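You operate a simulated robot arm through the tools that you are given. There is no shell and no other tool.

You run a simulated robot arm. Do the job below in one go: nothing can be reset, and whatever is moved stays where it is left.

JOB
Sponge the draining board, lay the drained boat print on it and roll most of the wet off.
Fine: the teal boat print drips over the blue bath tray; yellow sponge and blue foam roller go back where they lay. Set down upright: blue foam roller. What is to be rubbed or washed off counts as gone when no trace of it is left.

The check looks at the end state, three seconds after you hand in, the way a careful person would. Anything else that was tipped, shoved, dropped, spilled or broken makes it a failure.

ROBOT AND FRAMES
A 7-joint arm with a two-finger parallel gripper, fixed in place. Base frame: the origin is on the floor under the middle of its stand, x ahead of it, y to its left, z up. Lengths are in mm, angles in degrees, forces in N, time in s.
It reaches about 1372 mm from its shoulder. Its first joint turns from -149.0 to 149.0 degrees. Payload 3.43 kg.
Tool frame: the origin (TCP) lies between the finger pads and is the grasp point; the fingertips stand 30 mm ahead of it; z points along the fingers, y is the line along which they close. The gripper opens to 94 mm. The fingers are 28 mm wide and 10 mm thick; the gripper's body (50 by 96 mm) begins 55 mm behind the TCP.
Orientation is told as [roll, pitch, yaw] about the base's x, y, z axes, in that order, counted from this pose: with the fingers straight down and closing along the base's y, the tool's x points along the base's -x, its y along +y and its z along -z.

CONTROLS
- The arm moves only by the tool move_arm. Its arguments are lists of equal length, an entry for each row: "turn": the turn, a rotation vector about the tool's x, y, z in degrees, a list of three; "xyz": the shift along the tool's x, y, z in mm, a list of three; "fingers": the opening, from 0 (shut) to 1 (fully open). In form: {"turn": [[wx, wy, wz], ...], "xyz": [[dx, dy, dz], ...], "fingers": [fingers, ...]}. A call has 1 to 20 rows; each row is the pose to reach, as a shift and turn from the pose commanded when the call began, along the tool's axes at that moment. Each row takes 0.2 s and may step no farther than 50 mm and 8.6 degrees from the row before; otherwise, or with a gripper value out of range, the whole call is refused. Where a pose cannot be reached the arm comes as near as it can. A force on the tool above 40 N (or 10 N above the force at the start of the call, whichever is more), or a blocked arm, ends the call early, and 0.2 s more pass. Each finger travels about 45 mm/s and halts on what it meets, pressing with about 23 N; the grip force reading is that of the motor and also rises with nothing between the fingers. The clock runs only during rows and for 0.2 s after the last one: add rows that repeat a pose to give the fingers time. The reply holds the time, the measured pose of the TCP, the force on the tool along the base axes, the opening and the grip force, in the units named above and with some noise, with the torque about the TCP (base axes, N m) and any sound that the robot's microphone picked up.
- Cameras (640 x 400 px; columns grow to the right, rows downward): "scene" is fixed at [52, -650.3, 1407.9]; the picture's right is [-0.24, -0.97, 0.00], its down [-0.68, 0.17, -0.71] and it looks along [0.69, -0.17, -0.70] (base axes); focal length 262 px, centre (320, 200). "wrist" rides on the gripper at [76, 14, -102] in the tool frame; the picture's right is [-0.18, 0.98, 0.00], its down [-0.75, -0.14, -0.64] and it looks along [-0.63, -0.12, 0.77] (tool axes); focal length 243 px, centre (320, 200). There is no depth. A picture from a camera that has moved, and an enlarged one, comes with that camera's place and axes in the base frame and with its lens.
- camera(camera): a new picture of that camera. No time passes.
- zoom(camera, box): a new picture of the part [left, top, right, bottom] of that camera's present view, enlarged. No time passes.
- job_done(): hands the job in; it is judged then, once.

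Nothing tells you positions but the pictures and the camera data. Unless the task says otherwise, let go and move clear before handing in.

The tools are called as a command line: name --argument value ..., lists and objects as JSON in quotes. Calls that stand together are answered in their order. move_arm: Moves the arm, as the interface text tells. Its arguments: {"type":"object","properties":{"turn":{"type":"array","items":{"type":"array","items":{"type":"number"}}},"xyz":{"type":"array","items":{"type":"array","items":{"type":"number"}}},"fingers":{"type":"array","items":{"type":"number"}}},"required":["turn","xyz","fingers"]} The other tools are called the same way: camera (camera) takes a picture; zoom (camera, box) takes an enlarged picture of a part of a camera's view; job_done () hands the job in.

At the start:

```text
clock: 0.0
tcp_pos: [770.7, -617.0, 1143.7]
tcp_rot: [0.0, 0.1, 0.1]
ft_force: [0.2, 0.5, 0.2]
ft_torque: [-0.02, -0.01, -0.02]
finger_gap: 94.0
grasp_force: 0.0
```

scene: 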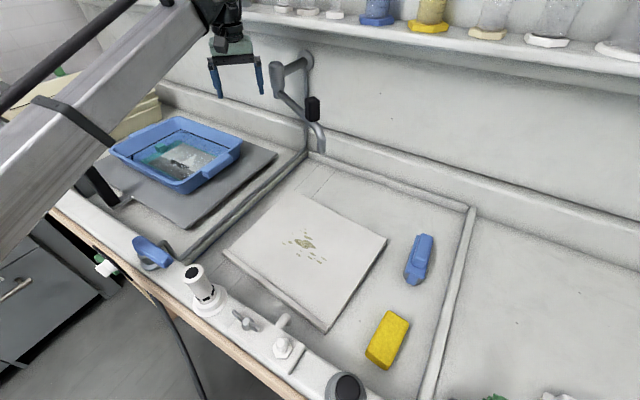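
wrist: 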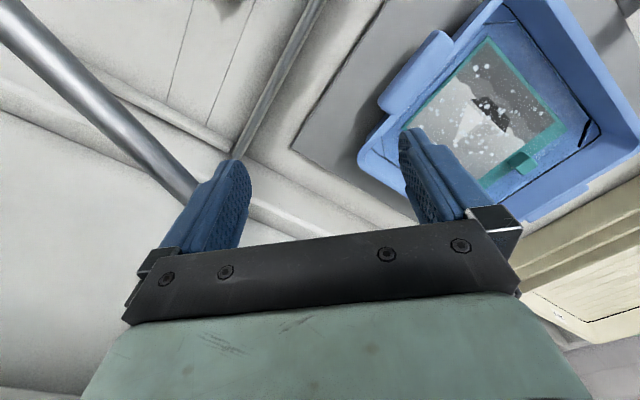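

I see a blue bath tray with a print in it on the left, a white draining board with a soiled patch in the middle, a blue foam roller and a yellow sponge to the right. I'll take closer pictures before moving anything.

zoom --camera "scene" --box '[90, 90, 290, 215]'

zoom --camera "scene" --box '[210, 180, 410, 305]'

zoom --camera "scene" --box '[340, 220, 480, 380]'

zoom --camera "wrist" --box '[340, 0, 640, 200]'

```text
3.20 times, centred on (190, 152) of scene
camera zoom: at [52.0, -650.3, 1407.9], right [-0.24, -0.97, 0.0], down [-0.68, 0.17, -0.71], along [0.69, -0.17, -0.7], focal length 838 px, centre (736, 352)
```

zoom: 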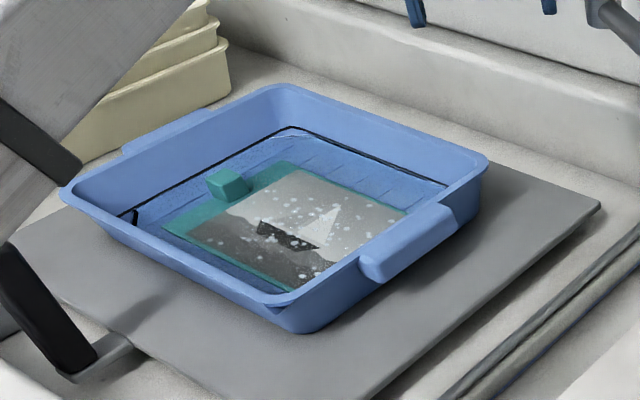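

```text
3.20 times, centred on (310, 242) of scene
camera zoom: at [52.0, -650.3, 1407.9], right [-0.24, -0.97, 0.0], down [-0.68, 0.17, -0.71], along [0.69, -0.17, -0.7], focal length 838 px, centre (352, 64)
```

zoom: 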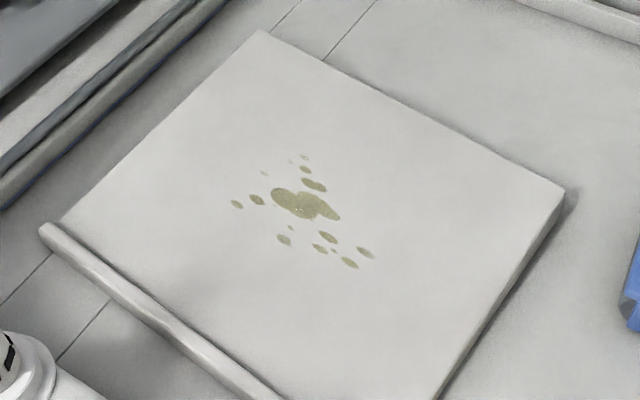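

```text
2.50 times, centred on (410, 300) of scene
camera zoom: at [52.0, -650.3, 1407.9], right [-0.24, -0.97, 0.0], down [-0.68, 0.17, -0.71], along [0.69, -0.17, -0.7], focal length 655 px, centre (95, -50)
```

zoom: 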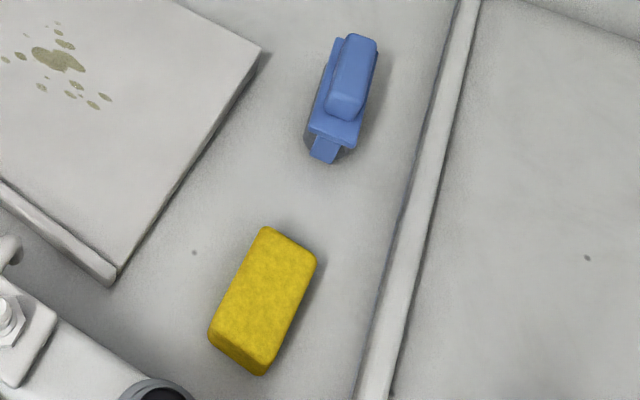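

```text
2.00 times, centred on (490, 100) of wrist
camera zoom: at [694.7, -604.4, 1245.5], right [0.18, 0.98, 0.0], down [0.75, -0.14, 0.64], along [0.63, -0.12, -0.77], focal length 485 px, centre (-20, 400)
```

zoom: 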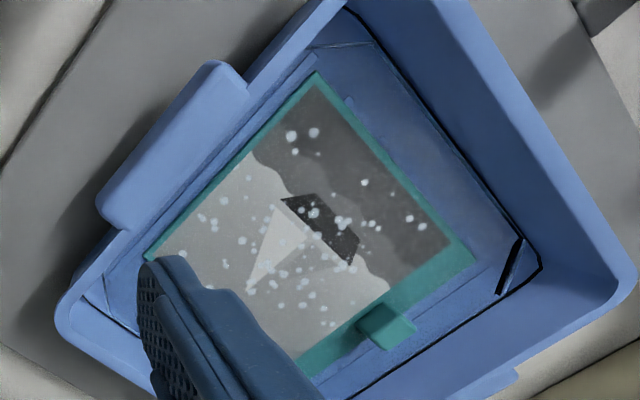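

The tab on the print is roughly at (996, -278, 860), the board around (440, -705), the sponge near (182, -812) and the roller near (318, -949). I'll first back the arm away from the faucet and go above the board for a closer look.

move_arm --turn '[[0, 0, 0], [0, 0, 0], [0, 0, 0], [0, 0, 0], [0, 0, 0], [0, 0, 0], [0, 0, 0], [0, 0, 0]]' --xyz '[[45, 0, 0], [90, 0, 0], [135, 0, 0], [180, -15, 0], [225, -40, 0], [265, -60, 0], [300, -83, 0], [300, -83, 0]]' --fingers '[1, 1, 1, 1, 1, 1, 1, 1]'

```text
refused: row 5 steps farther than a row can; nothing moved
```

Row 5 stepped too far; I'll repeat the same move with smaller steps.

move_arm --turn '[[0, 0, 0], [0, 0, 0], [0, 0, 0], [0, 0, 0], [0, 0, 0], [0, 0, 0], [0, 0, 0], [0, 0, 0], [0, 0, 0]]' --xyz '[[40, 0, 0], [80, 0, 0], [120, 0, 0], [160, -15, 0], [200, -30, 0], [240, -50, 0], [275, -70, 0], [300, -83, 0], [300, -83, 0]]' --fingers '[1, 1, 1, 1, 1, 1, 1, 1, 1]'

camera --camera "wrist"

camera --camera "scene"

```text
clock: 2.0
tcp_pos: [470.7, -700.3, 1142.0]
tcp_rot: [0.0, 0.0, 0.0]
ft_force: [-0.2, -0.9, 0.9]
ft_torque: [-0.03, -0.03, -0.02]
finger_gap: 94.3
grasp_force: 0.0
```

```text
taken
camera wrist: at [394.8, -687.9, 1244.1], right [0.18, 0.98, 0.0], down [0.75, -0.14, 0.64], along [0.63, -0.12, -0.77], focal length 243 px, centre (320, 200)
```

wrist: 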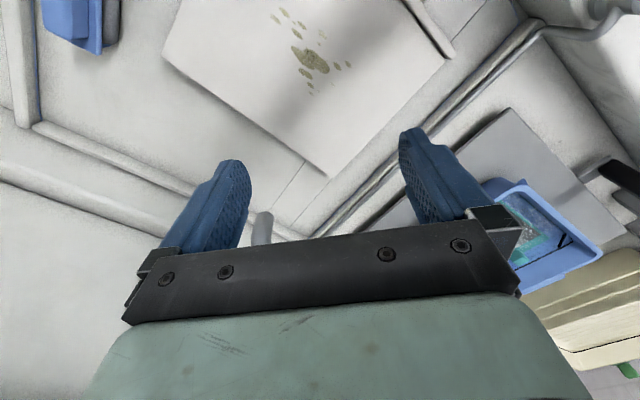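

```text
taken
```

scene: 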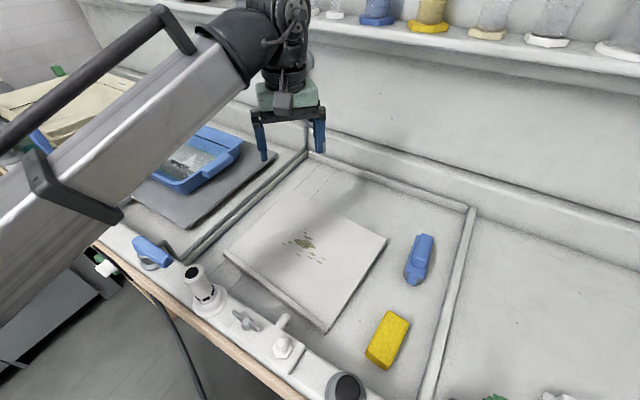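

The board's top comes out at z ≈ 837 with the stain at about (464, -711). Next I'll look at the roller and sponge from above.

move_arm --turn '[[0, 0, 0], [0, 0, 0], [0, 0, 0], [0, 0, 0], [0, 0, 0], [0, 0, 0]]' --xyz '[[28, -32, 5], [56, -64, 10], [84, -96, 15], [112, -128, 20], [140, -160, 25], [140, -160, 25]]' --fingers '[1, 1, 1, 1, 1, 1]'

camera --camera "wrist"

zoom --camera "wrist" --box '[180, 0, 440, 162]'

camera --camera "scene"

```text
clock: 3.4
tcp_pos: [330.9, -861.1, 1116.8]
tcp_rot: [0.0, -0.1, 0.0]
ft_force: [0.2, -0.6, 0.3]
ft_torque: [0.02, -0.02, 0.0]
finger_gap: 94.0
grasp_force: 0.0
```

```text
taken
camera wrist: at [254.5, -848.2, 1220.3], right [0.18, 0.98, 0.0], down [0.75, -0.14, 0.64], along [0.63, -0.12, -0.77], focal length 243 px, centre (320, 200)
```

wrist: 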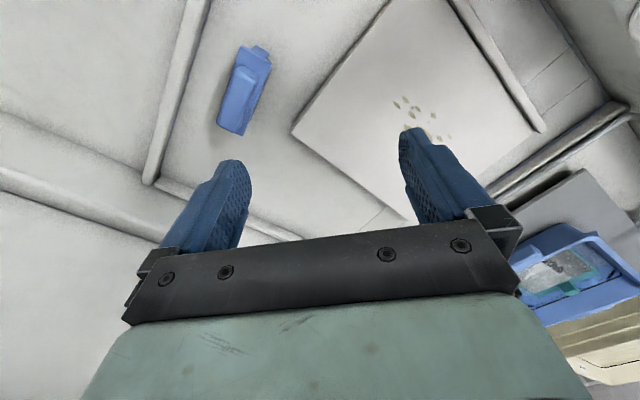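

```text
2.46 times, centred on (310, 81) of wrist
camera zoom: at [254.5, -848.2, 1220.3], right [0.18, 0.98, 0.0], down [0.75, -0.14, 0.64], along [0.63, -0.12, -0.77], focal length 597 px, centre (345, 493)
```

zoom: 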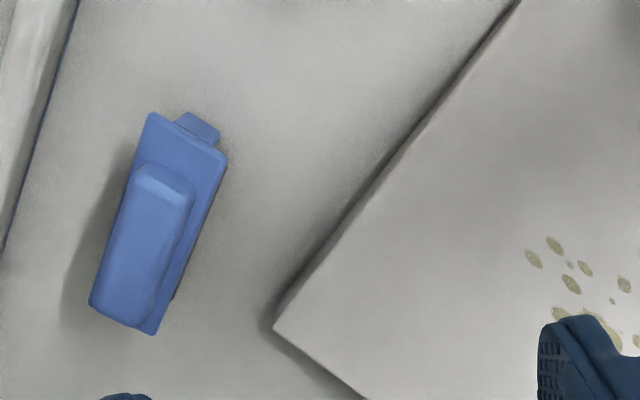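

```text
taken
```

scene: 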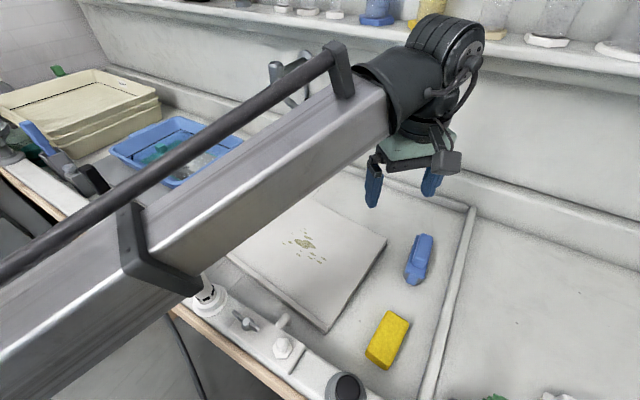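

The roller is a body with a raised grip bar on top (top about z 890, running from (310,-947) to (370,-1000)). Now a view of the sponge from above.

move_arm --turn '[[0, 0, 0], [0, 0, 0], [0, 0, 0], [0, 0, 0]]' --xyz '[[40, 10, 25], [80, 20, 50], [110, 30, 70], [110, 30, 70]]' --fingers '[1, 1, 1, 1]'

camera --camera "wrist"

zoom --camera "scene" --box '[340, 280, 440, 380]'

zoom --camera "scene" --box '[380, 220, 460, 300]'

```text
clock: 4.4
tcp_pos: [219.1, -830.4, 1049.8]
tcp_rot: [0.0, 0.0, 0.0]
ft_force: [-0.3, 0.3, -0.1]
ft_torque: [-0.01, 0.0, 0.03]
finger_gap: 94.1
grasp_force: 0.0
```

```text
taken
camera wrist: at [142.6, -817.1, 1151.7], right [0.18, 0.98, 0.0], down [0.75, -0.14, 0.64], along [0.63, -0.12, -0.77], focal length 243 px, centre (320, 200)
```

wrist: 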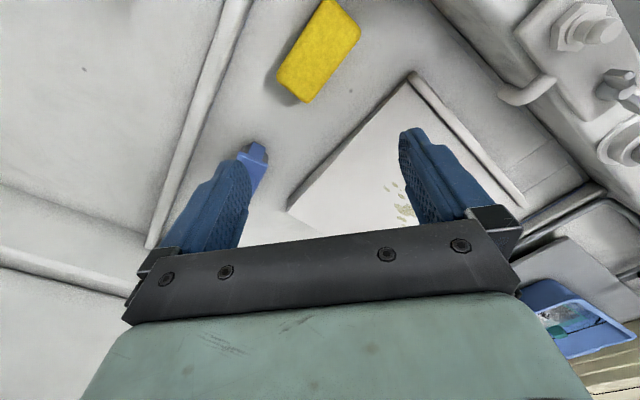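

```text
4.00 times, centred on (390, 330) of scene
camera zoom: at [52.0, -650.3, 1407.9], right [-0.24, -0.97, 0.0], down [-0.68, 0.17, -0.71], along [0.69, -0.17, -0.7], focal length 1048 px, centre (40, -320)
```

zoom: 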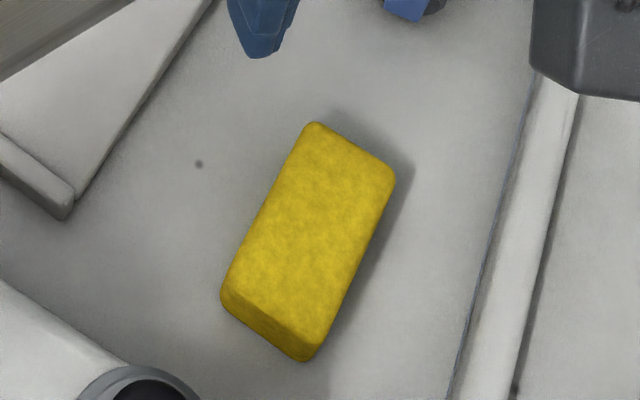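

```text
5.00 times, centred on (420, 260) of scene
camera zoom: at [52.0, -650.3, 1407.9], right [-0.24, -0.97, 0.0], down [-0.68, 0.17, -0.71], along [0.69, -0.17, -0.7], focal length 1310 px, centre (-180, -100)
```

zoom: 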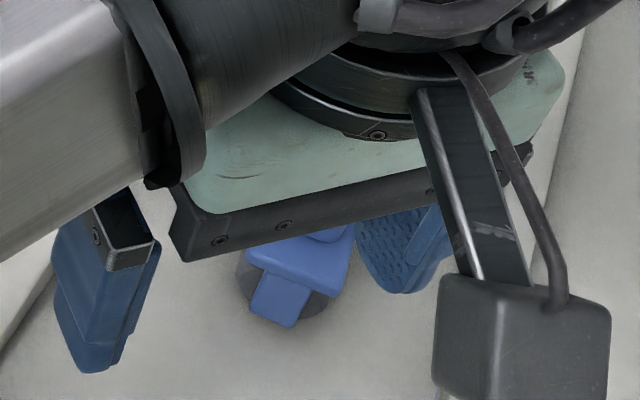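

The sponge is about 98 x 45 mm, centred near (195, -825), with its long axis at about -50°; floor and board appear aligned to the same 40° grid. I'll turn the gripper so the fingers close across its short side, and stay above it.

move_arm --turn '[[0, 0, 8.4], [0, 0, 16.8], [0, 0, 25.2], [0, 0, 33.6], [0, 0, 42], [0, 0, 50], [0, 0, 50]]' --xyz '[[4, 1, 16], [8, 2, 33], [12, 3, 50], [16, 4, 66], [20, 5, 83], [24, 6, 100], [24, 6, 100]]' --fingers '[1, 1, 1, 1, 1, 1, 1]'

camera --camera "wrist"

camera --camera "scene"

```text
clock: 6.0
tcp_pos: [197.4, -825.4, 947.2]
tcp_rot: [0.0, -0.1, -50.2]
ft_force: [-0.8, 0.3, -0.7]
ft_torque: [0.03, -0.02, -0.04]
finger_gap: 93.9
grasp_force: 0.1
```

```text
taken
camera wrist: at [159.6, -759.2, 1050.5], right [0.87, 0.49, 0.0], down [0.37, -0.67, 0.64], along [0.31, -0.56, -0.77], focal length 243 px, centre (320, 200)
```

wrist: 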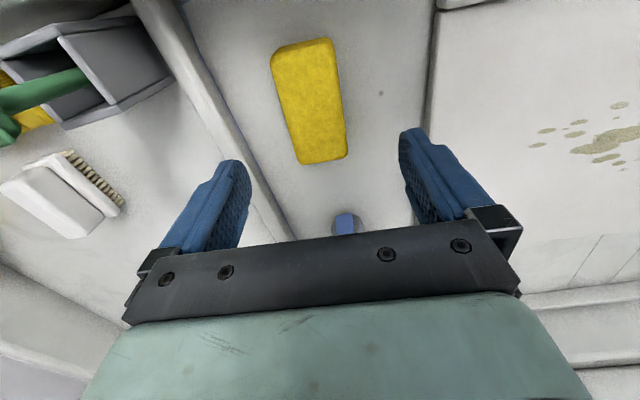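

```text
taken
```

scene: 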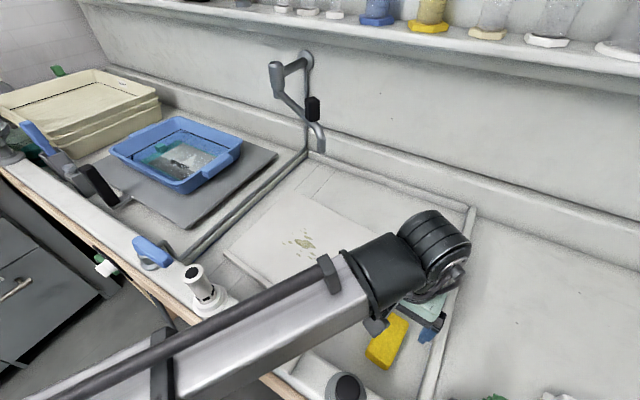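

The gripper is aligned with the sponge within a degree or two; its centre is about 5 mm off under the tool. I'll centre and descend with open fingers, feeling for the sink floor.

move_arm --turn '[[0, 0, 1.3], [0, 0, 1.3], [0, 0, 1.3], [0, 0, 1.3]]' --xyz '[[5, -4, 25], [5, -4, 50], [5, -4, 75], [5, -4, 75]]' --fingers '[1, 1, 1, 1]'

camera --camera "wrist"

zoom --camera "scene" --box '[340, 280, 460, 380]'

```text
clock: 7.0
tcp_pos: [190.4, -823.7, 872.5]
tcp_rot: [-0.1, 0.0, -51.3]
ft_force: [-0.1, -0.7, -0.9]
ft_torque: [0.02, 0.02, 0.02]
finger_gap: 93.9
grasp_force: 0.1
```

```text
taken
camera wrist: at [153.6, -756.9, 974.8], right [0.88, 0.47, 0.0], down [0.36, -0.68, 0.64], along [0.3, -0.57, -0.77], focal length 243 px, centre (320, 200)
```

wrist: 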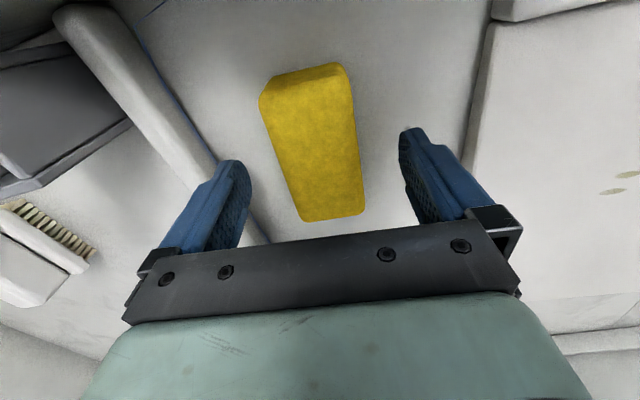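

```text
4.00 times, centred on (400, 330) of scene
camera zoom: at [52.0, -650.3, 1407.9], right [-0.24, -0.97, 0.0], down [-0.68, 0.17, -0.71], along [0.69, -0.17, -0.7], focal length 1048 px, centre (0, -320)
```

zoom: 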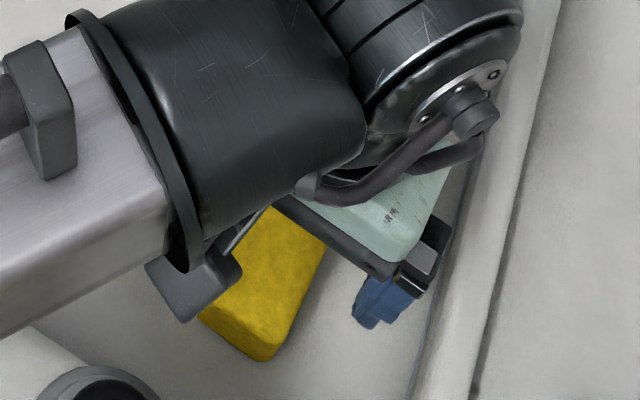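

The sponge sits well between the fingers. I'll lower slowly, watching the force for the sink floor.

move_arm --turn '[[0, 0, 0], [0, 0, 0], [0, 0, 0], [0, 0, 0]]' --xyz '[[0, 0, 5], [0, 0, 9], [0, 0, 12], [0, 0, 12]]' --fingers '[1, 1, 1, 1]'

move_arm --turn '[[0, 0, 0], [0, 0, 0], [0, 0, 0], [0, 0, 0]]' --xyz '[[0, 0, 2], [0, 0, 4], [0, 0, 5], [0, 0, 5]]' --fingers '[1, 1, 1, 1]'

```text
clock: 8.0
tcp_pos: [191.2, -823.2, 859.8]
tcp_rot: [0.0, -0.1, -51.3]
ft_force: [0.3, -0.8, 0.3]
ft_torque: [-0.02, -0.03, 0.02]
finger_gap: 94.2
grasp_force: 0.0
```

```text
clock: 9.0
tcp_pos: [189.7, -823.5, 855.3]
tcp_rot: [0.0, -0.1, -51.3]
ft_force: [0.7, -0.2, -0.5]
ft_torque: [0.01, 0.0, -0.01]
finger_gap: 94.1
grasp_force: 0.0
```

No contact yet with the tips at about z 825. Continuing down in small steps.

move_arm --turn '[[0, 0, 0], [0, 0, 0], [0, 0, 0], [0, 0, 0]]' --xyz '[[0, 0, 2], [0, 0, 4], [0, 0, 5], [0, 0, 5]]' --fingers '[1, 1, 1, 1]'

camera --camera "wrist"

zoom --camera "scene" --box '[380, 310, 460, 370]'

```text
clock: 10.0
tcp_pos: [189.8, -822.9, 851.0]
tcp_rot: [0.0, -0.1, -51.3]
ft_force: [-0.3, -0.6, -0.4]
ft_torque: [0.0, 0.02, -0.03]
finger_gap: 93.8
grasp_force: 0.1
```

```text
taken
camera wrist: at [153.9, -755.9, 953.2], right [0.88, 0.47, 0.0], down [0.36, -0.68, 0.64], along [0.3, -0.57, -0.77], focal length 243 px, centre (320, 200)
```

wrist: 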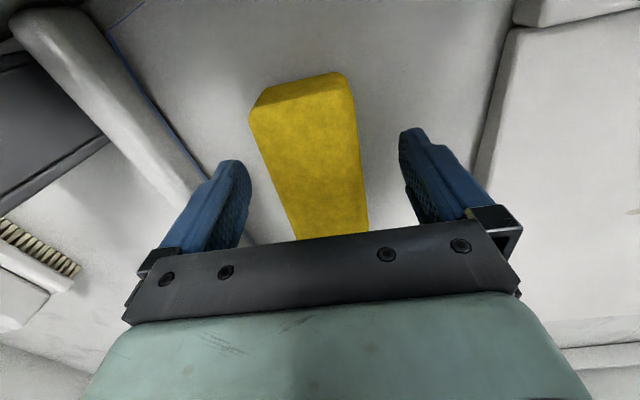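

```text
6.67 times, centred on (420, 340) of scene
camera zoom: at [52.0, -650.3, 1407.9], right [-0.24, -0.97, 0.0], down [-0.68, 0.17, -0.71], along [0.69, -0.17, -0.7], focal length 1747 px, centre (-347, -733)
```

zoom: 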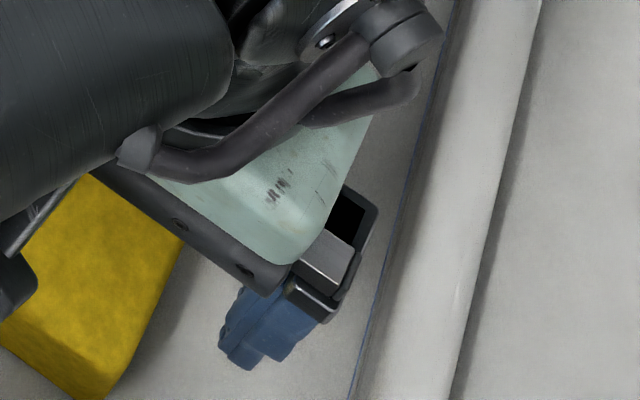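

Still no contact at tips about 821. I'll keep stepping down gently.

move_arm --turn '[[0, 0, 0], [0, 0, 0], [0, 0, 0], [0, 0, 0]]' --xyz '[[0, 0, 2], [0, 0, 4], [0, 0, 5], [0, 0, 5]]' --fingers '[1, 1, 1, 1]'

move_arm --turn '[[0, 0, 0], [0, 0, 0], [0, 0, 0], [0, 0, 0]]' --xyz '[[0, 0, 1.5], [0, 0, 3], [0, 0, 4], [0, 0, 4]]' --fingers '[1, 1, 1, 1]'

```text
clock: 11.0
tcp_pos: [190.1, -823.5, 846.8]
tcp_rot: [0.0, 0.0, -51.4]
ft_force: [-0.2, -0.6, -0.4]
ft_torque: [0.02, -0.01, -0.03]
finger_gap: 93.8
grasp_force: 0.0
```

```text
clock: 12.0
tcp_pos: [191.4, -821.5, 843.2]
tcp_rot: [0.0, 0.1, -51.3]
ft_force: [-0.5, 0.4, 0.7]
ft_torque: [0.0, 0.03, -0.01]
finger_gap: 93.7
grasp_force: 0.0
```

No contact at tips 813. Continuing down a bit further.

move_arm --turn '[[0, 0, 0], [0, 0, 0], [0, 0, 0]]' --xyz '[[0, 0, 1.5], [0, 0, 3], [0, 0, 3]]' --fingers '[1, 1, 1]'

move_arm --turn '[[0, 0, 0], [0, 0, 0], [0, 0, 0]]' --xyz '[[0, 0, 1.5], [0, 0, 3], [0, 0, 3]]' --fingers '[1, 1, 1]'

zoom --camera "scene" --box '[380, 310, 460, 370]'

```text
clock: 12.8
tcp_pos: [189.2, -822.0, 839.1]
tcp_rot: [-0.1, 0.0, -51.2]
ft_force: [0.1, -1.0, -1.1]
ft_torque: [0.0, -0.01, -0.02]
finger_gap: 94.1
grasp_force: 0.0
```

```text
clock: 13.6
tcp_pos: [191.1, -823.2, 836.0]
tcp_rot: [0.1, 0.2, -51.3]
ft_force: [-0.6, -0.3, -0.1]
ft_torque: [-0.01, 0.01, 0.02]
finger_gap: 93.8
grasp_force: 0.0
```

```text
6.67 times, centred on (420, 340) of scene
camera zoom: at [52.0, -650.3, 1407.9], right [-0.24, -0.97, 0.0], down [-0.68, 0.17, -0.71], along [0.69, -0.17, -0.7], focal length 1747 px, centre (-347, -733)
```

zoom: 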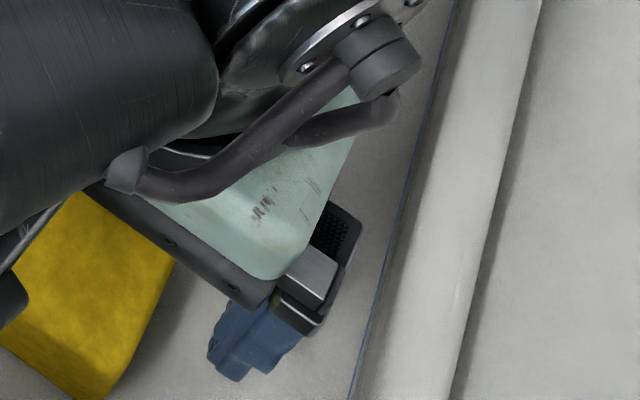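

Still free at tips ≈806. I'll carry on in small steps.

move_arm --turn '[[0, 0, 0], [0, 0, 0], [0, 0, 0]]' --xyz '[[0, 0, 1.5], [0, 0, 3], [0, 0, 3]]' --fingers '[1, 1, 1]'

move_arm --turn '[[0, 0, 0], [0, 0, 0], [0, 0, 0]]' --xyz '[[0, 0, 1.5], [0, 0, 3], [0, 0, 3]]' --fingers '[1, 1, 1]'

zoom --camera "wrist" --box '[160, 40, 480, 240]'

```text
clock: 14.4
tcp_pos: [191.7, -823.4, 832.2]
tcp_rot: [0.0, 0.0, -51.3]
ft_force: [-0.5, 0.2, -0.7]
ft_torque: [0.0, 0.03, 0.02]
finger_gap: 94.1
grasp_force: 0.1
```

```text
clock: 15.2
tcp_pos: [190.5, -822.9, 830.4]
tcp_rot: [0.0, 0.0, -51.3]
ft_force: [-0.5, 0.3, -0.7]
ft_torque: [0.0, -0.02, -0.03]
finger_gap: 93.9
grasp_force: 0.0
```

```text
2.00 times, centred on (320, 140) of wrist
camera zoom: at [153.9, -756.1, 932.9], right [0.88, 0.47, 0.0], down [0.36, -0.68, 0.64], along [0.3, -0.57, -0.77], focal length 485 px, centre (320, 320)
```

zoom: 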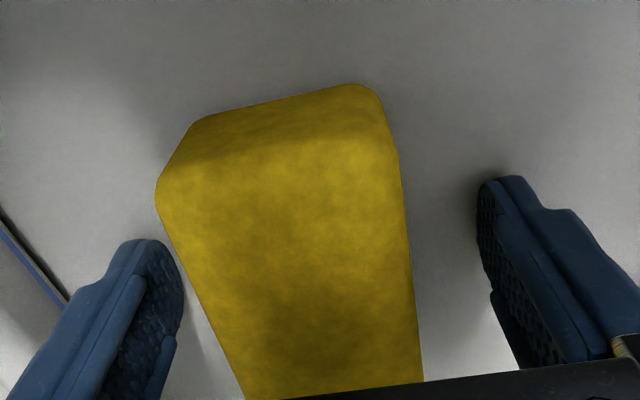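

Tips are around z 800 with contact shadows getting close. A few more millimetres.

move_arm --turn '[[0, 0, 0], [0, 0, 0], [0, 0, 0]]' --xyz '[[0, 0, 1.5], [0, 0, 2], [0, 0, 2]]' --fingers '[1, 1, 1]'

move_arm --turn '[[0, 0, 0], [0, 0, 0], [0, 0, 0]]' --xyz '[[0, 0, 1.5], [0, 0, 2], [0, 0, 2]]' --fingers '[1, 1, 1]'

move_arm --turn '[[0, 0, 0], [0, 0, 0], [0, 0, 0]]' --xyz '[[0, 0, 1.5], [0, 0, 2], [0, 0, 2]]' --fingers '[1, 1, 1]'

```text
clock: 16.0
tcp_pos: [190.5, -821.9, 830.2]
tcp_rot: [0.0, 0.0, -51.3]
ft_force: [-0.1, -4.7, 26.5]
ft_torque: [0.91, -0.7, -0.02]
finger_gap: 93.8
grasp_force: 0.1
```

```text
clock: 16.4
tcp_pos: [189.6, -822.3, 829.3]
tcp_rot: [0.0, -0.2, -51.3]
ft_force: [-1.9, 1.9, 9.2]
ft_torque: [0.44, -0.22, 0.14]
finger_gap: 93.7
grasp_force: 0.1
stopped in row 1: the force on the tool passed its limit at 43 N (the readings are from after the stop); the commanded pose is now the measured one
```

```text
clock: 17.1
tcp_pos: [190.5, -822.1, 830.5]
tcp_rot: [0.0, -0.3, -51.3]
ft_force: [-2.7, 1.6, 11.2]
ft_torque: [0.56, -0.23, 0.24]
finger_gap: 93.5
grasp_force: 0.0
stopped in row 3: the force on the tool passed its limit at 42 N (the readings are from after the stop); the commanded pose is now the measured one
```

The sink floor is at z ≈ 800 (contact at TCP 830). I'll rise 14 mm so enough sponge protrudes below the fingertips, then grip.

move_arm --turn '[[0, 0, 0], [0, 0, 0], [0, 0, 0], [0, 0, 0]]' --xyz '[[0, 0, -5], [0, 0, -10], [0, 0, -14], [0, 0, -14]]' --fingers '[1, 1, 1, 1]'

move_arm --turn '[[0, 0, 0], [0, 0, 0], [0, 0, 0], [0, 0, 0], [0, 0, 0], [0, 0, 0], [0, 0, 0]]' --xyz '[[0, 0, 0], [0, 0, 0], [0, 0, 0], [0, 0, 0], [0, 0, 0], [0, 0, 0], [0, 0, 0]]' --fingers '[0.6, 0.5, 0.4, 0.3, 0.2, 0.2, 0.2]'

camera --camera "wrist"

```text
clock: 18.1
tcp_pos: [190.7, -823.7, 842.0]
tcp_rot: [-0.1, -0.2, -51.3]
ft_force: [0.3, 0.0, -0.4]
ft_torque: [0.02, 0.01, -0.01]
finger_gap: 94.1
grasp_force: 0.1
```

```text
clock: 19.6
tcp_pos: [190.5, -822.5, 843.9]
tcp_rot: [0.0, -0.3, -51.4]
ft_force: [-0.7, -0.2, 0.3]
ft_torque: [-0.02, -0.05, 0.0]
finger_gap: 55.6
grasp_force: 23.1
```

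```text
taken
camera wrist: at [153.8, -756.4, 944.9], right [0.88, 0.47, 0.0], down [0.36, -0.67, 0.65], along [0.3, -0.57, -0.76], focal length 243 px, centre (320, 200)
```

wrist: 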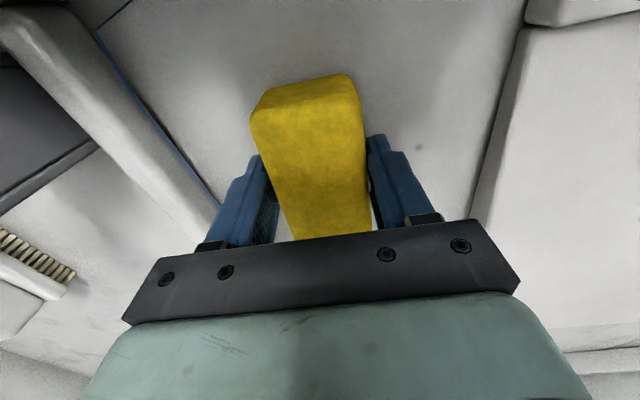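

The sponge is held (55.6 mm wide, grip pose TCP (190.5, -822.5, 843.5), yaw -51.3, which I'll reuse to put it back). Now I'll lift it and carry it over the edge of the stain area on the board.

move_arm --turn '[[0, 0, 0], [0, 0, 0], [0, 0, 0], [0, 0, 0], [0, 0, 0], [0, 0, 0], [0, 0, 0], [0, 0, 0], [0, 0, 0], [0, 0, 0], [0, 0, 0]]' --xyz '[[0, 0, -20], [0, 0, -50], [0, 0, -87], [-20, 38, -87], [-40, 76, -87], [-60, 114, -87], [-80, 152, -87], [-100, 190, -87], [-100, 190, -70], [-100, 190, -65], [-100, 190, -65]]' --fingers '[0.2, 0.2, 0.2, 0.2, 0.2, 0.2, 0.2, 0.2, 0.2, 0.2, 0.2]'

camera --camera "wrist"

camera --camera "scene"

```text
clock: 22.1
tcp_pos: [401.7, -781.0, 907.1]
tcp_rot: [0.0, -0.2, -51.3]
ft_force: [0.0, -0.1, 0.3]
ft_torque: [0.03, -0.03, 0.01]
finger_gap: 55.1
grasp_force: 23.1
```

```text
taken
camera wrist: at [365.3, -714.0, 1009.5], right [0.88, 0.47, 0.0], down [0.36, -0.67, 0.65], along [0.3, -0.57, -0.76], focal length 243 px, centre (320, 200)
```

wrist: 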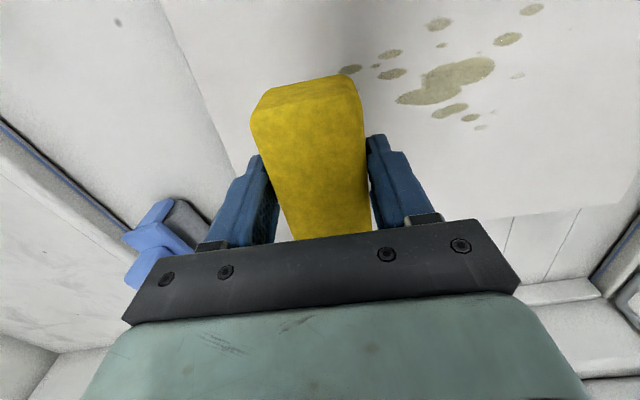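

```text
taken
```

scene: 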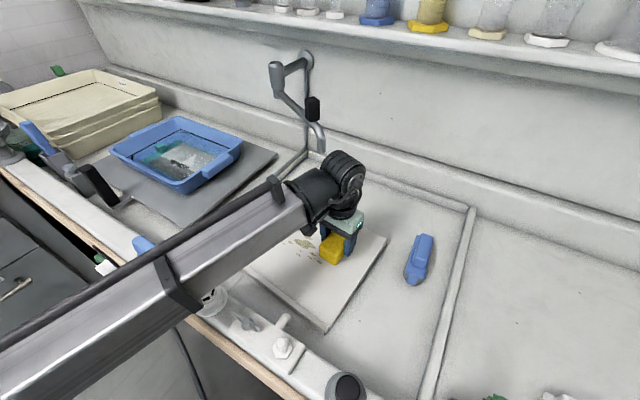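

The sponge is held over the board with the stain to its right in the wrist view. I'll lower until it presses lightly on the board.

move_arm --turn '[[0, 0, 0], [0, 0, 0], [0, 0, 0], [0, 0, 0]]' --xyz '[[0, -10, 8], [0, -10, 16], [0, -10, 20], [0, -10, 20]]' --fingers '[0.2, 0.2, 0.2, 0.2]'

zoom --camera "scene" --box '[290, 200, 390, 280]'

```text
clock: 23.1
tcp_pos: [394.3, -789.4, 887.7]
tcp_rot: [-0.1, -0.2, -51.3]
ft_force: [0.0, 0.4, -1.1]
ft_torque: [0.05, 0.03, 0.01]
finger_gap: 55.7
grasp_force: 22.8
```

```text
5.00 times, centred on (340, 240) of scene
camera zoom: at [52.0, -650.3, 1407.9], right [-0.24, -0.97, 0.0], down [-0.68, 0.17, -0.71], along [0.69, -0.17, -0.7], focal length 1310 px, centre (220, 0)
```

zoom: 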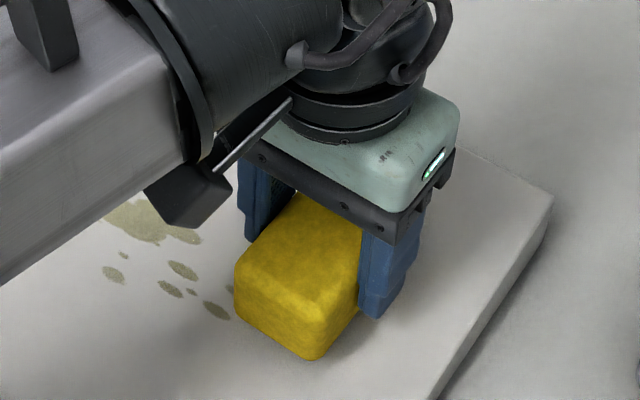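

Still just above the board. Lowering in 2 mm steps until the force rises.

move_arm --turn '[[0, 0, 0], [0, 0, 0], [0, 0, 0], [0, 0, 0]]' --xyz '[[0, 0, 2], [0, 0, 4], [0, 0, 6], [0, 0, 6]]' --fingers '[0.2, 0.2, 0.2, 0.2]'

```text
clock: 24.1
tcp_pos: [394.4, -789.1, 881.7]
tcp_rot: [0.0, -0.2, -51.4]
ft_force: [-0.6, -0.6, -0.9]
ft_torque: [0.01, 0.03, 0.01]
finger_gap: 55.6
grasp_force: 23.1
```

No contact yet at TCP 881.7; a few more small steps.

move_arm --turn '[[0, 0, 0], [0, 0, 0], [0, 0, 0], [0, 0, 0]]' --xyz '[[0, 0, 1.5], [0, 0, 3], [0, 0, 4], [0, 0, 4]]' --fingers '[0.2, 0.2, 0.2, 0.2]'

```text
clock: 25.1
tcp_pos: [394.6, -789.3, 878.9]
tcp_rot: [0.0, -0.2, -51.4]
ft_force: [-0.2, 0.3, 0.5]
ft_torque: [-0.02, 0.02, -0.03]
finger_gap: 55.6
grasp_force: 23.4
```

move_arm --turn '[[0, 0, 0], [0, 0, 0], [0, 0, 0], [0, 0, 0]]' --xyz '[[0, 0, 1.5], [0, 0, 3], [0, 0, 4], [0, 0, 4]]' --fingers '[0.2, 0.2, 0.2, 0.2]'

zoom --camera "scene" --box '[290, 200, 390, 280]'

```text
clock: 26.1
tcp_pos: [393.3, -788.8, 874.9]
tcp_rot: [0.0, -0.4, -51.3]
ft_force: [-1.2, 2.9, 11.7]
ft_torque: [-0.47, -0.38, 0.07]
finger_gap: 55.4
grasp_force: 22.8
```

```text
5.00 times, centred on (340, 240) of scene
camera zoom: at [52.0, -650.3, 1407.9], right [-0.24, -0.97, 0.0], down [-0.68, 0.17, -0.71], along [0.69, -0.17, -0.7], focal length 1310 px, centre (220, 0)
```

zoom: 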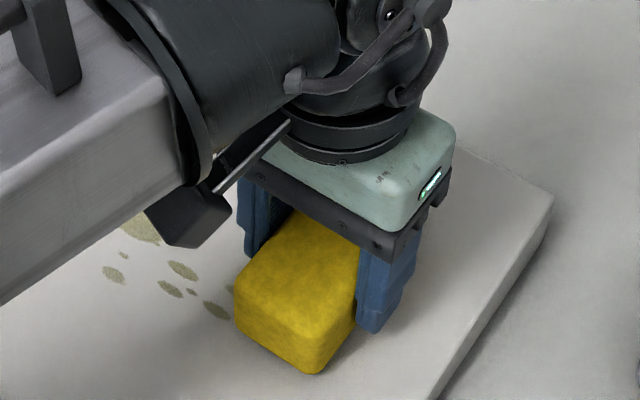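

The sponge presses with about 12 N at TCP 875 (board top ≈ 832). I'll make a first short stroke across the stain and check the effect.

move_arm --turn '[[0, 0, 0], [0, 0, 0], [0, 0, 0], [0, 0, 0], [0, 0, 0]]' --xyz '[[0, 15, 0], [0, 30, 0], [0, 45, 0], [0, 60, 0], [0, 60, 0]]' --fingers '[0.2, 0.2, 0.2, 0.2, 0.2]'

camera --camera "wrist"

camera --camera "scene"

```text
clock: 27.2
tcp_pos: [439.4, -751.0, 875.5]
tcp_rot: [0.0, -0.2, -51.3]
ft_force: [-1.3, -0.2, 5.7]
ft_torque: [-0.22, -0.2, -0.04]
finger_gap: 55.3
grasp_force: 23.3
```

```text
taken
camera wrist: at [403.3, -682.9, 976.6], right [0.88, 0.47, 0.0], down [0.36, -0.67, 0.64], along [0.3, -0.57, -0.76], focal length 243 px, centre (320, 200)
```

wrist: 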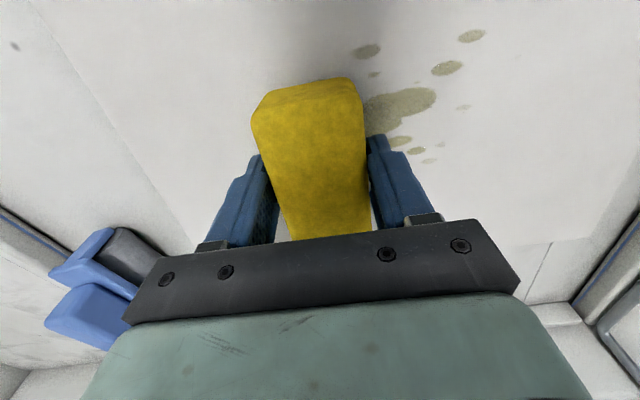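

```text
taken
```

scene: 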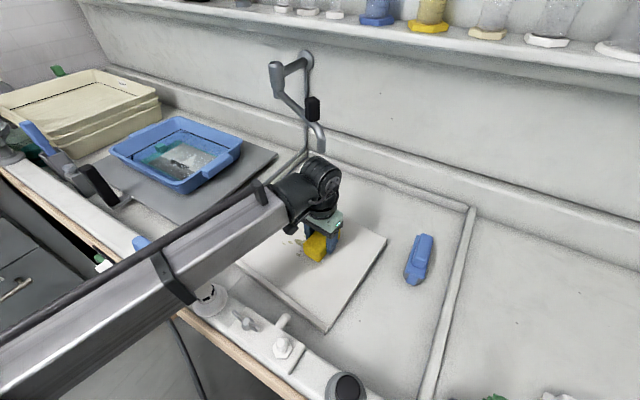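

The spots under the sponge's path are gone, and the board stays put. I'll continue the stroke across the rest of the stain with slightly more pressure.

move_arm --turn '[[0, 0, 0], [0, 0, 0], [0, 0, 0], [0, 0, 0], [0, 0, 0], [0, 0, 0], [0, 0, 0], [0, 0, 0], [0, 0, 0]]' --xyz '[[0, 15, 0.8], [0, 30, 0.8], [0, 45, 0.8], [0, 60, 0.8], [0, 75, 0.8], [0, 90, 0.8], [0, 105, 0.8], [0, 120, 0.8], [0, 120, 0.8]]' --fingers '[0.2, 0.2, 0.2, 0.2, 0.2, 0.2, 0.2, 0.2, 0.2]'

camera --camera "wrist"

```text
clock: 29.2
tcp_pos: [534.3, -677.9, 873.3]
tcp_rot: [0.0, -0.2, -51.3]
ft_force: [-1.2, -0.8, 3.5]
ft_torque: [-0.13, -0.13, -0.06]
finger_gap: 55.6
grasp_force: 23.1
```

```text
taken
camera wrist: at [496.4, -609.6, 975.3], right [0.88, 0.47, 0.0], down [0.36, -0.67, 0.65], along [0.3, -0.57, -0.76], focal length 243 px, centre (320, 200)
```

wrist: 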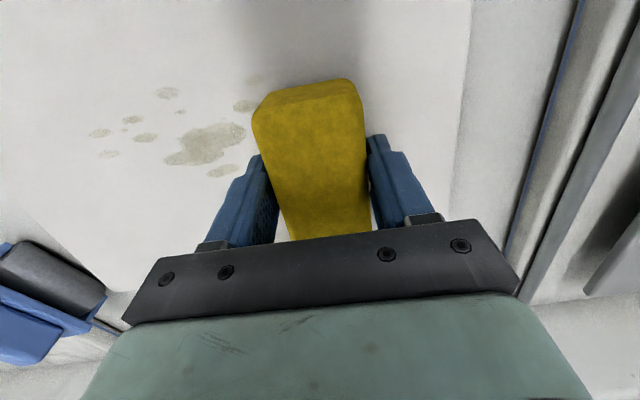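

One pass only fades it, so more passes are needed. The board slopes down ~4 mm along the stroke; I'll follow the slope and rub back and forth over the whole stained area.

move_arm --turn '[[0, 0, 0], [0, 0, 0], [0, 0, 0], [0, 0, 0], [0, 0, 0], [0, 0, 0], [0, 0, 0], [0, 0, 0], [0, 0, 0], [0, 0, 0], [0, 0, 0], [0, 0, 0], [0, 0, 0], [0, 0, 0], [0, 0, 0], [0, 0, 0], [0, 0, 0], [0, 0, 0], [0, 0, 0], [0, 0, 0]]' --xyz '[[20, 0, 1], [20, -17, 1.6], [20, -34, 1.2], [20, -51, 0.8], [20, -68, 0.4], [20, -85, 0], [20, -102, -0.4], [20, -119, -0.8], [20, -136, -1.2], [20, -153, -1.6], [20, -170, -2], [20, -153, -1.6], [20, -136, -1.2], [20, -119, -0.8], [20, -102, -0.4], [20, -85, 0], [20, -68, 0.4], [20, -51, 0.8], [20, -34, 1.2], [20, -17, 1.6]]' --fingers '[0.2, 0.2, 0.2, 0.2, 0.2, 0.2, 0.2, 0.2, 0.2, 0.2, 0.2, 0.2, 0.2, 0.2, 0.2, 0.2, 0.2, 0.2, 0.2, 0.2]'

camera --camera "wrist"

camera --camera "scene"

```text
clock: 33.5
tcp_pos: [511.3, -670.5, 871.3]
tcp_rot: [0.0, -0.2, -51.2]
ft_force: [0.1, -0.2, -0.3]
ft_torque: [0.03, -0.01, -0.01]
finger_gap: 55.3
grasp_force: 23.3
```

```text
taken
camera wrist: at [472.6, -602.5, 973.5], right [0.88, 0.47, 0.0], down [0.36, -0.67, 0.65], along [0.3, -0.57, -0.76], focal length 243 px, centre (320, 200)
```

wrist: 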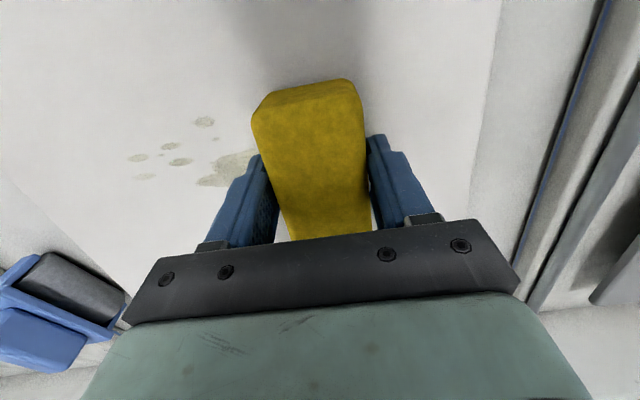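

```text
taken
```

scene: 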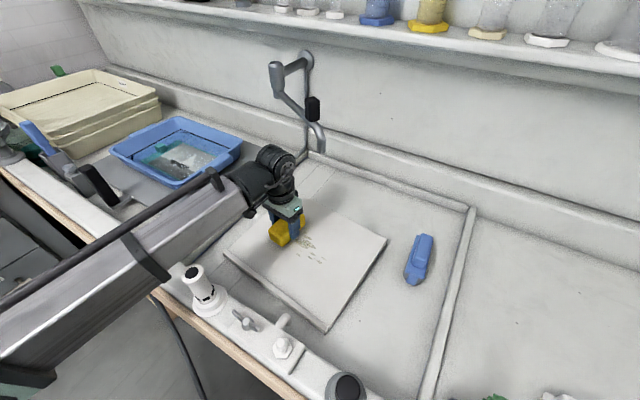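

There's no contact force here now, so the board is lower at this spot than I assumed. I'll lower until it presses again.

move_arm --turn '[[0, 0, 0], [0, 0, 0], [0, 0, 0]]' --xyz '[[0, 0, 1.5], [0, 0, 3], [0, 0, 3]]' --fingers '[0.2, 0.2, 0.2]'

```text
clock: 34.2
tcp_pos: [508.8, -669.5, 869.0]
tcp_rot: [0.0, -0.2, -51.3]
ft_force: [-1.3, 5.7, 12.8]
ft_torque: [-0.42, -0.36, 0.15]
finger_gap: 55.6
grasp_force: 23.1
```

Now 12.8 N here. I'll stroke back over the stain in shorter pieces, reading the force as I go.

move_arm --turn '[[0, 0, 0], [0, 0, 0], [0, 0, 0], [0, 0, 0], [0, 0, 0]]' --xyz '[[0, -15, 0], [0, -30, 0], [0, -45, 0], [0, -60, 0], [0, -60, 0]]' --fingers '[0.2, 0.2, 0.2, 0.2, 0.2]'

camera --camera "wrist"

```text
clock: 35.5
tcp_pos: [459.8, -709.4, 869.3]
tcp_rot: [0.1, -0.2, -51.3]
ft_force: [1.2, 1.7, 8.8]
ft_torque: [-0.36, -0.29, 0.13]
finger_gap: 55.3
grasp_force: 22.8
```

```text
taken
camera wrist: at [423.8, -642.1, 970.8], right [0.88, 0.47, 0.0], down [0.36, -0.67, 0.65], along [0.3, -0.57, -0.76], focal length 243 px, centre (320, 200)
```

wrist: 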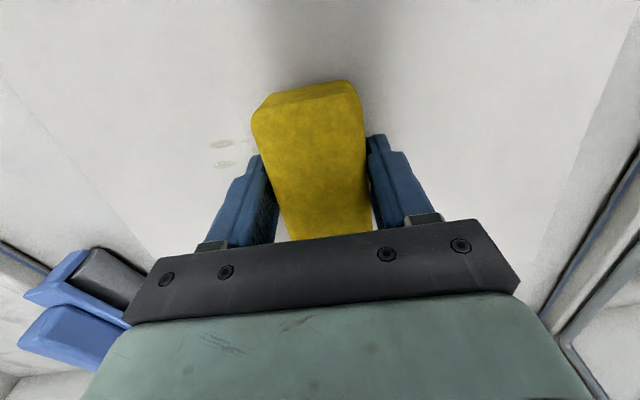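

Most of the stain is wiped here. I'll continue over the remaining faint spots.

move_arm --turn '[[0, 0, 0], [0, 0, 0], [0, 0, 0], [0, 0, 0], [0, 0, 0], [0, 0, 0], [0, 0, 0], [0, 0, 0], [0, 0, 0], [0, 0, 0], [0, 0, 0], [0, 0, 0]]' --xyz '[[0, -15, 0], [0, -30, 0], [0, -45, 0], [0, -60, 0], [0, -75, 0], [0, -90, 0], [0, -75, 0], [0, -60, 0], [0, -45, 0], [0, -30, 0], [0, -15, 0], [0, -15, 0]]' --fingers '[0.2, 0.2, 0.2, 0.2, 0.2, 0.2, 0.2, 0.2, 0.2, 0.2, 0.2, 0.2]'

camera --camera "wrist"

```text
clock: 38.0
tcp_pos: [449.9, -717.8, 869.3]
tcp_rot: [0.0, -0.3, -51.3]
ft_force: [-2.9, -0.5, 6.3]
ft_torque: [-0.32, -0.18, -0.11]
finger_gap: 55.4
grasp_force: 22.4
```

```text
taken
camera wrist: at [412.4, -649.7, 970.4], right [0.88, 0.47, 0.0], down [0.36, -0.67, 0.65], along [0.3, -0.57, -0.76], focal length 243 px, centre (320, 200)
```

wrist: 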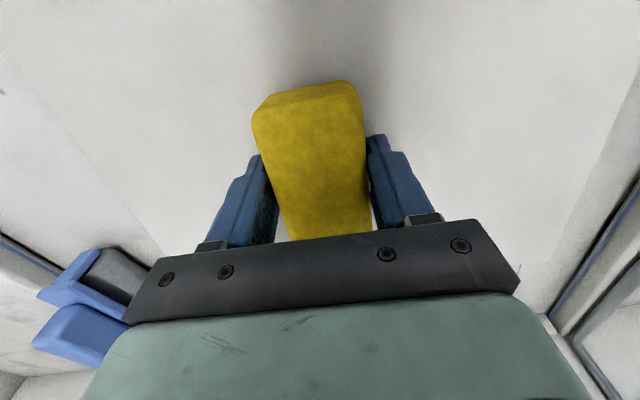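

The area looks clean from this view. I'll lift the sponge and move aside toward its home to inspect the whole board.

move_arm --turn '[[0, 0, 0], [0, 0, 0], [0, 0, 0], [0, 0, 0], [0, 0, 0], [0, 0, 0]]' --xyz '[[0, 0, -30], [0, 0, -60], [20, -40, -70], [40, -80, -80], [40, -80, -80], [40, -80, -80]]' --fingers '[0.2, 0.2, 0.2, 0.2, 0.2, 0.2]'

camera --camera "wrist"

zoom --camera "scene" --box '[210, 180, 410, 340]'

```text
clock: 39.5
tcp_pos: [364.8, -735.3, 947.9]
tcp_rot: [0.0, -0.1, -51.3]
ft_force: [-0.4, -0.2, -0.7]
ft_torque: [-0.02, 0.01, 0.0]
finger_gap: 55.5
grasp_force: 23.1
```

```text
taken
camera wrist: at [326.1, -668.4, 1050.8], right [0.88, 0.47, 0.0], down [0.36, -0.67, 0.65], along [0.3, -0.57, -0.76], focal length 243 px, centre (320, 200)
```

wrist: 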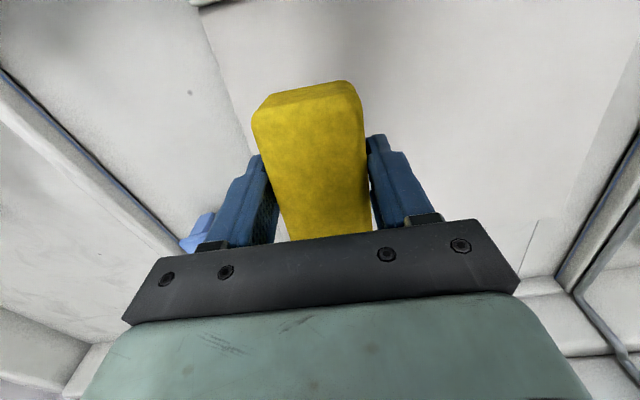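

```text
2.50 times, centred on (310, 260) of scene
camera zoom: at [52.0, -650.3, 1407.9], right [-0.24, -0.97, 0.0], down [-0.68, 0.17, -0.71], along [0.69, -0.17, -0.7], focal length 655 px, centre (345, 50)
```

zoom: 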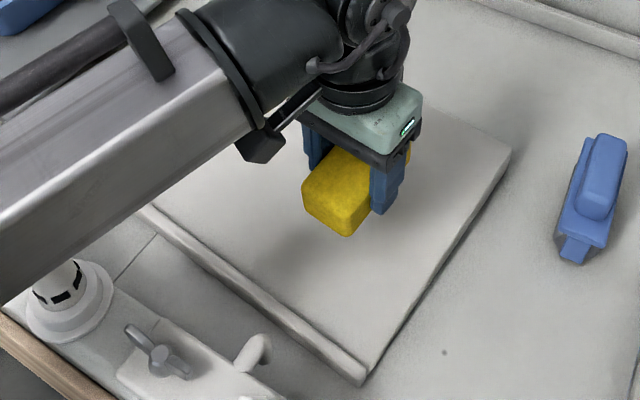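

I'll carry the sponge on toward its home, high above it, to get an unobstructed view of the board.

move_arm --turn '[[0, 0, 0], [0, 0, 0], [0, 0, 0], [0, 0, 0], [0, 0, 0], [0, 0, 0]]' --xyz '[[8, -38, 0], [16, -76, 0], [24, -114, 0], [32, -152, 0], [41, -190, 0], [41, -190, 0]]' --fingers '[0.2, 0.2, 0.2, 0.2, 0.2, 0.2]'

camera --camera "wrist"

zoom --camera "scene" --box '[210, 180, 410, 340]'

zoom --camera "scene" --box '[260, 210, 350, 280]'

```text
clock: 40.9
tcp_pos: [187.8, -823.1, 950.0]
tcp_rot: [0.0, -0.2, -51.3]
ft_force: [0.4, 0.4, -0.6]
ft_torque: [0.03, -0.02, 0.01]
finger_gap: 55.2
grasp_force: 22.4
```

```text
taken
camera wrist: at [151.1, -755.8, 1051.2], right [0.88, 0.47, 0.0], down [0.36, -0.67, 0.65], along [0.3, -0.57, -0.76], focal length 243 px, centre (320, 200)
```

wrist: 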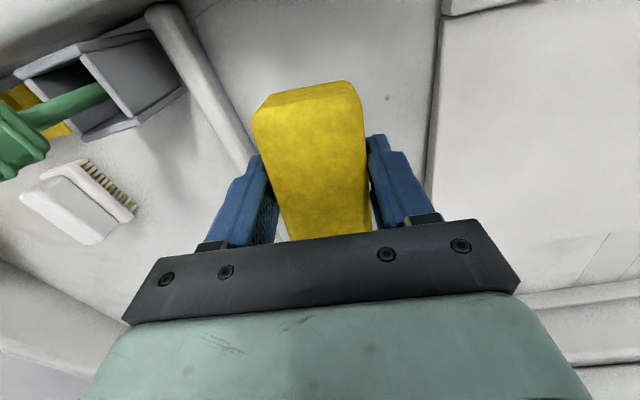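

```text
2.50 times, centred on (310, 260) of scene
camera zoom: at [52.0, -650.3, 1407.9], right [-0.24, -0.97, 0.0], down [-0.68, 0.17, -0.71], along [0.69, -0.17, -0.7], focal length 655 px, centre (345, 50)
```

zoom: 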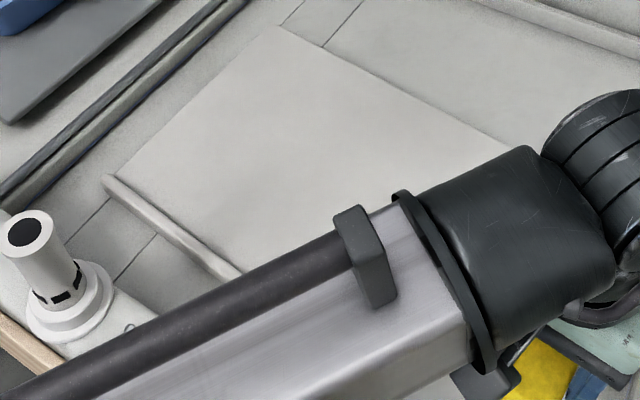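

```text
5.71 times, centred on (305, 245) of scene
camera zoom: at [52.0, -650.3, 1407.9], right [-0.24, -0.97, 0.0], down [-0.68, 0.17, -0.71], along [0.69, -0.17, -0.7], focal length 1497 px, centre (406, -57)
```

zoom: 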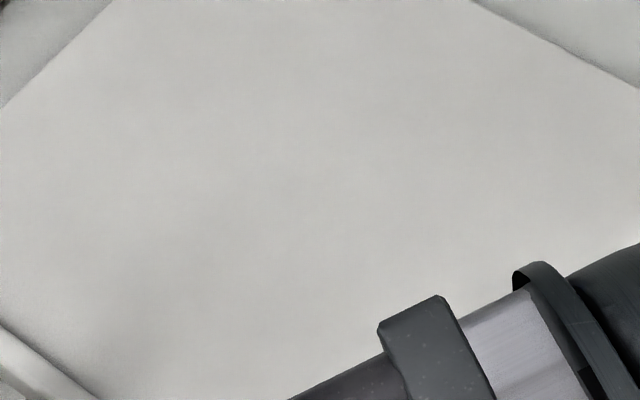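

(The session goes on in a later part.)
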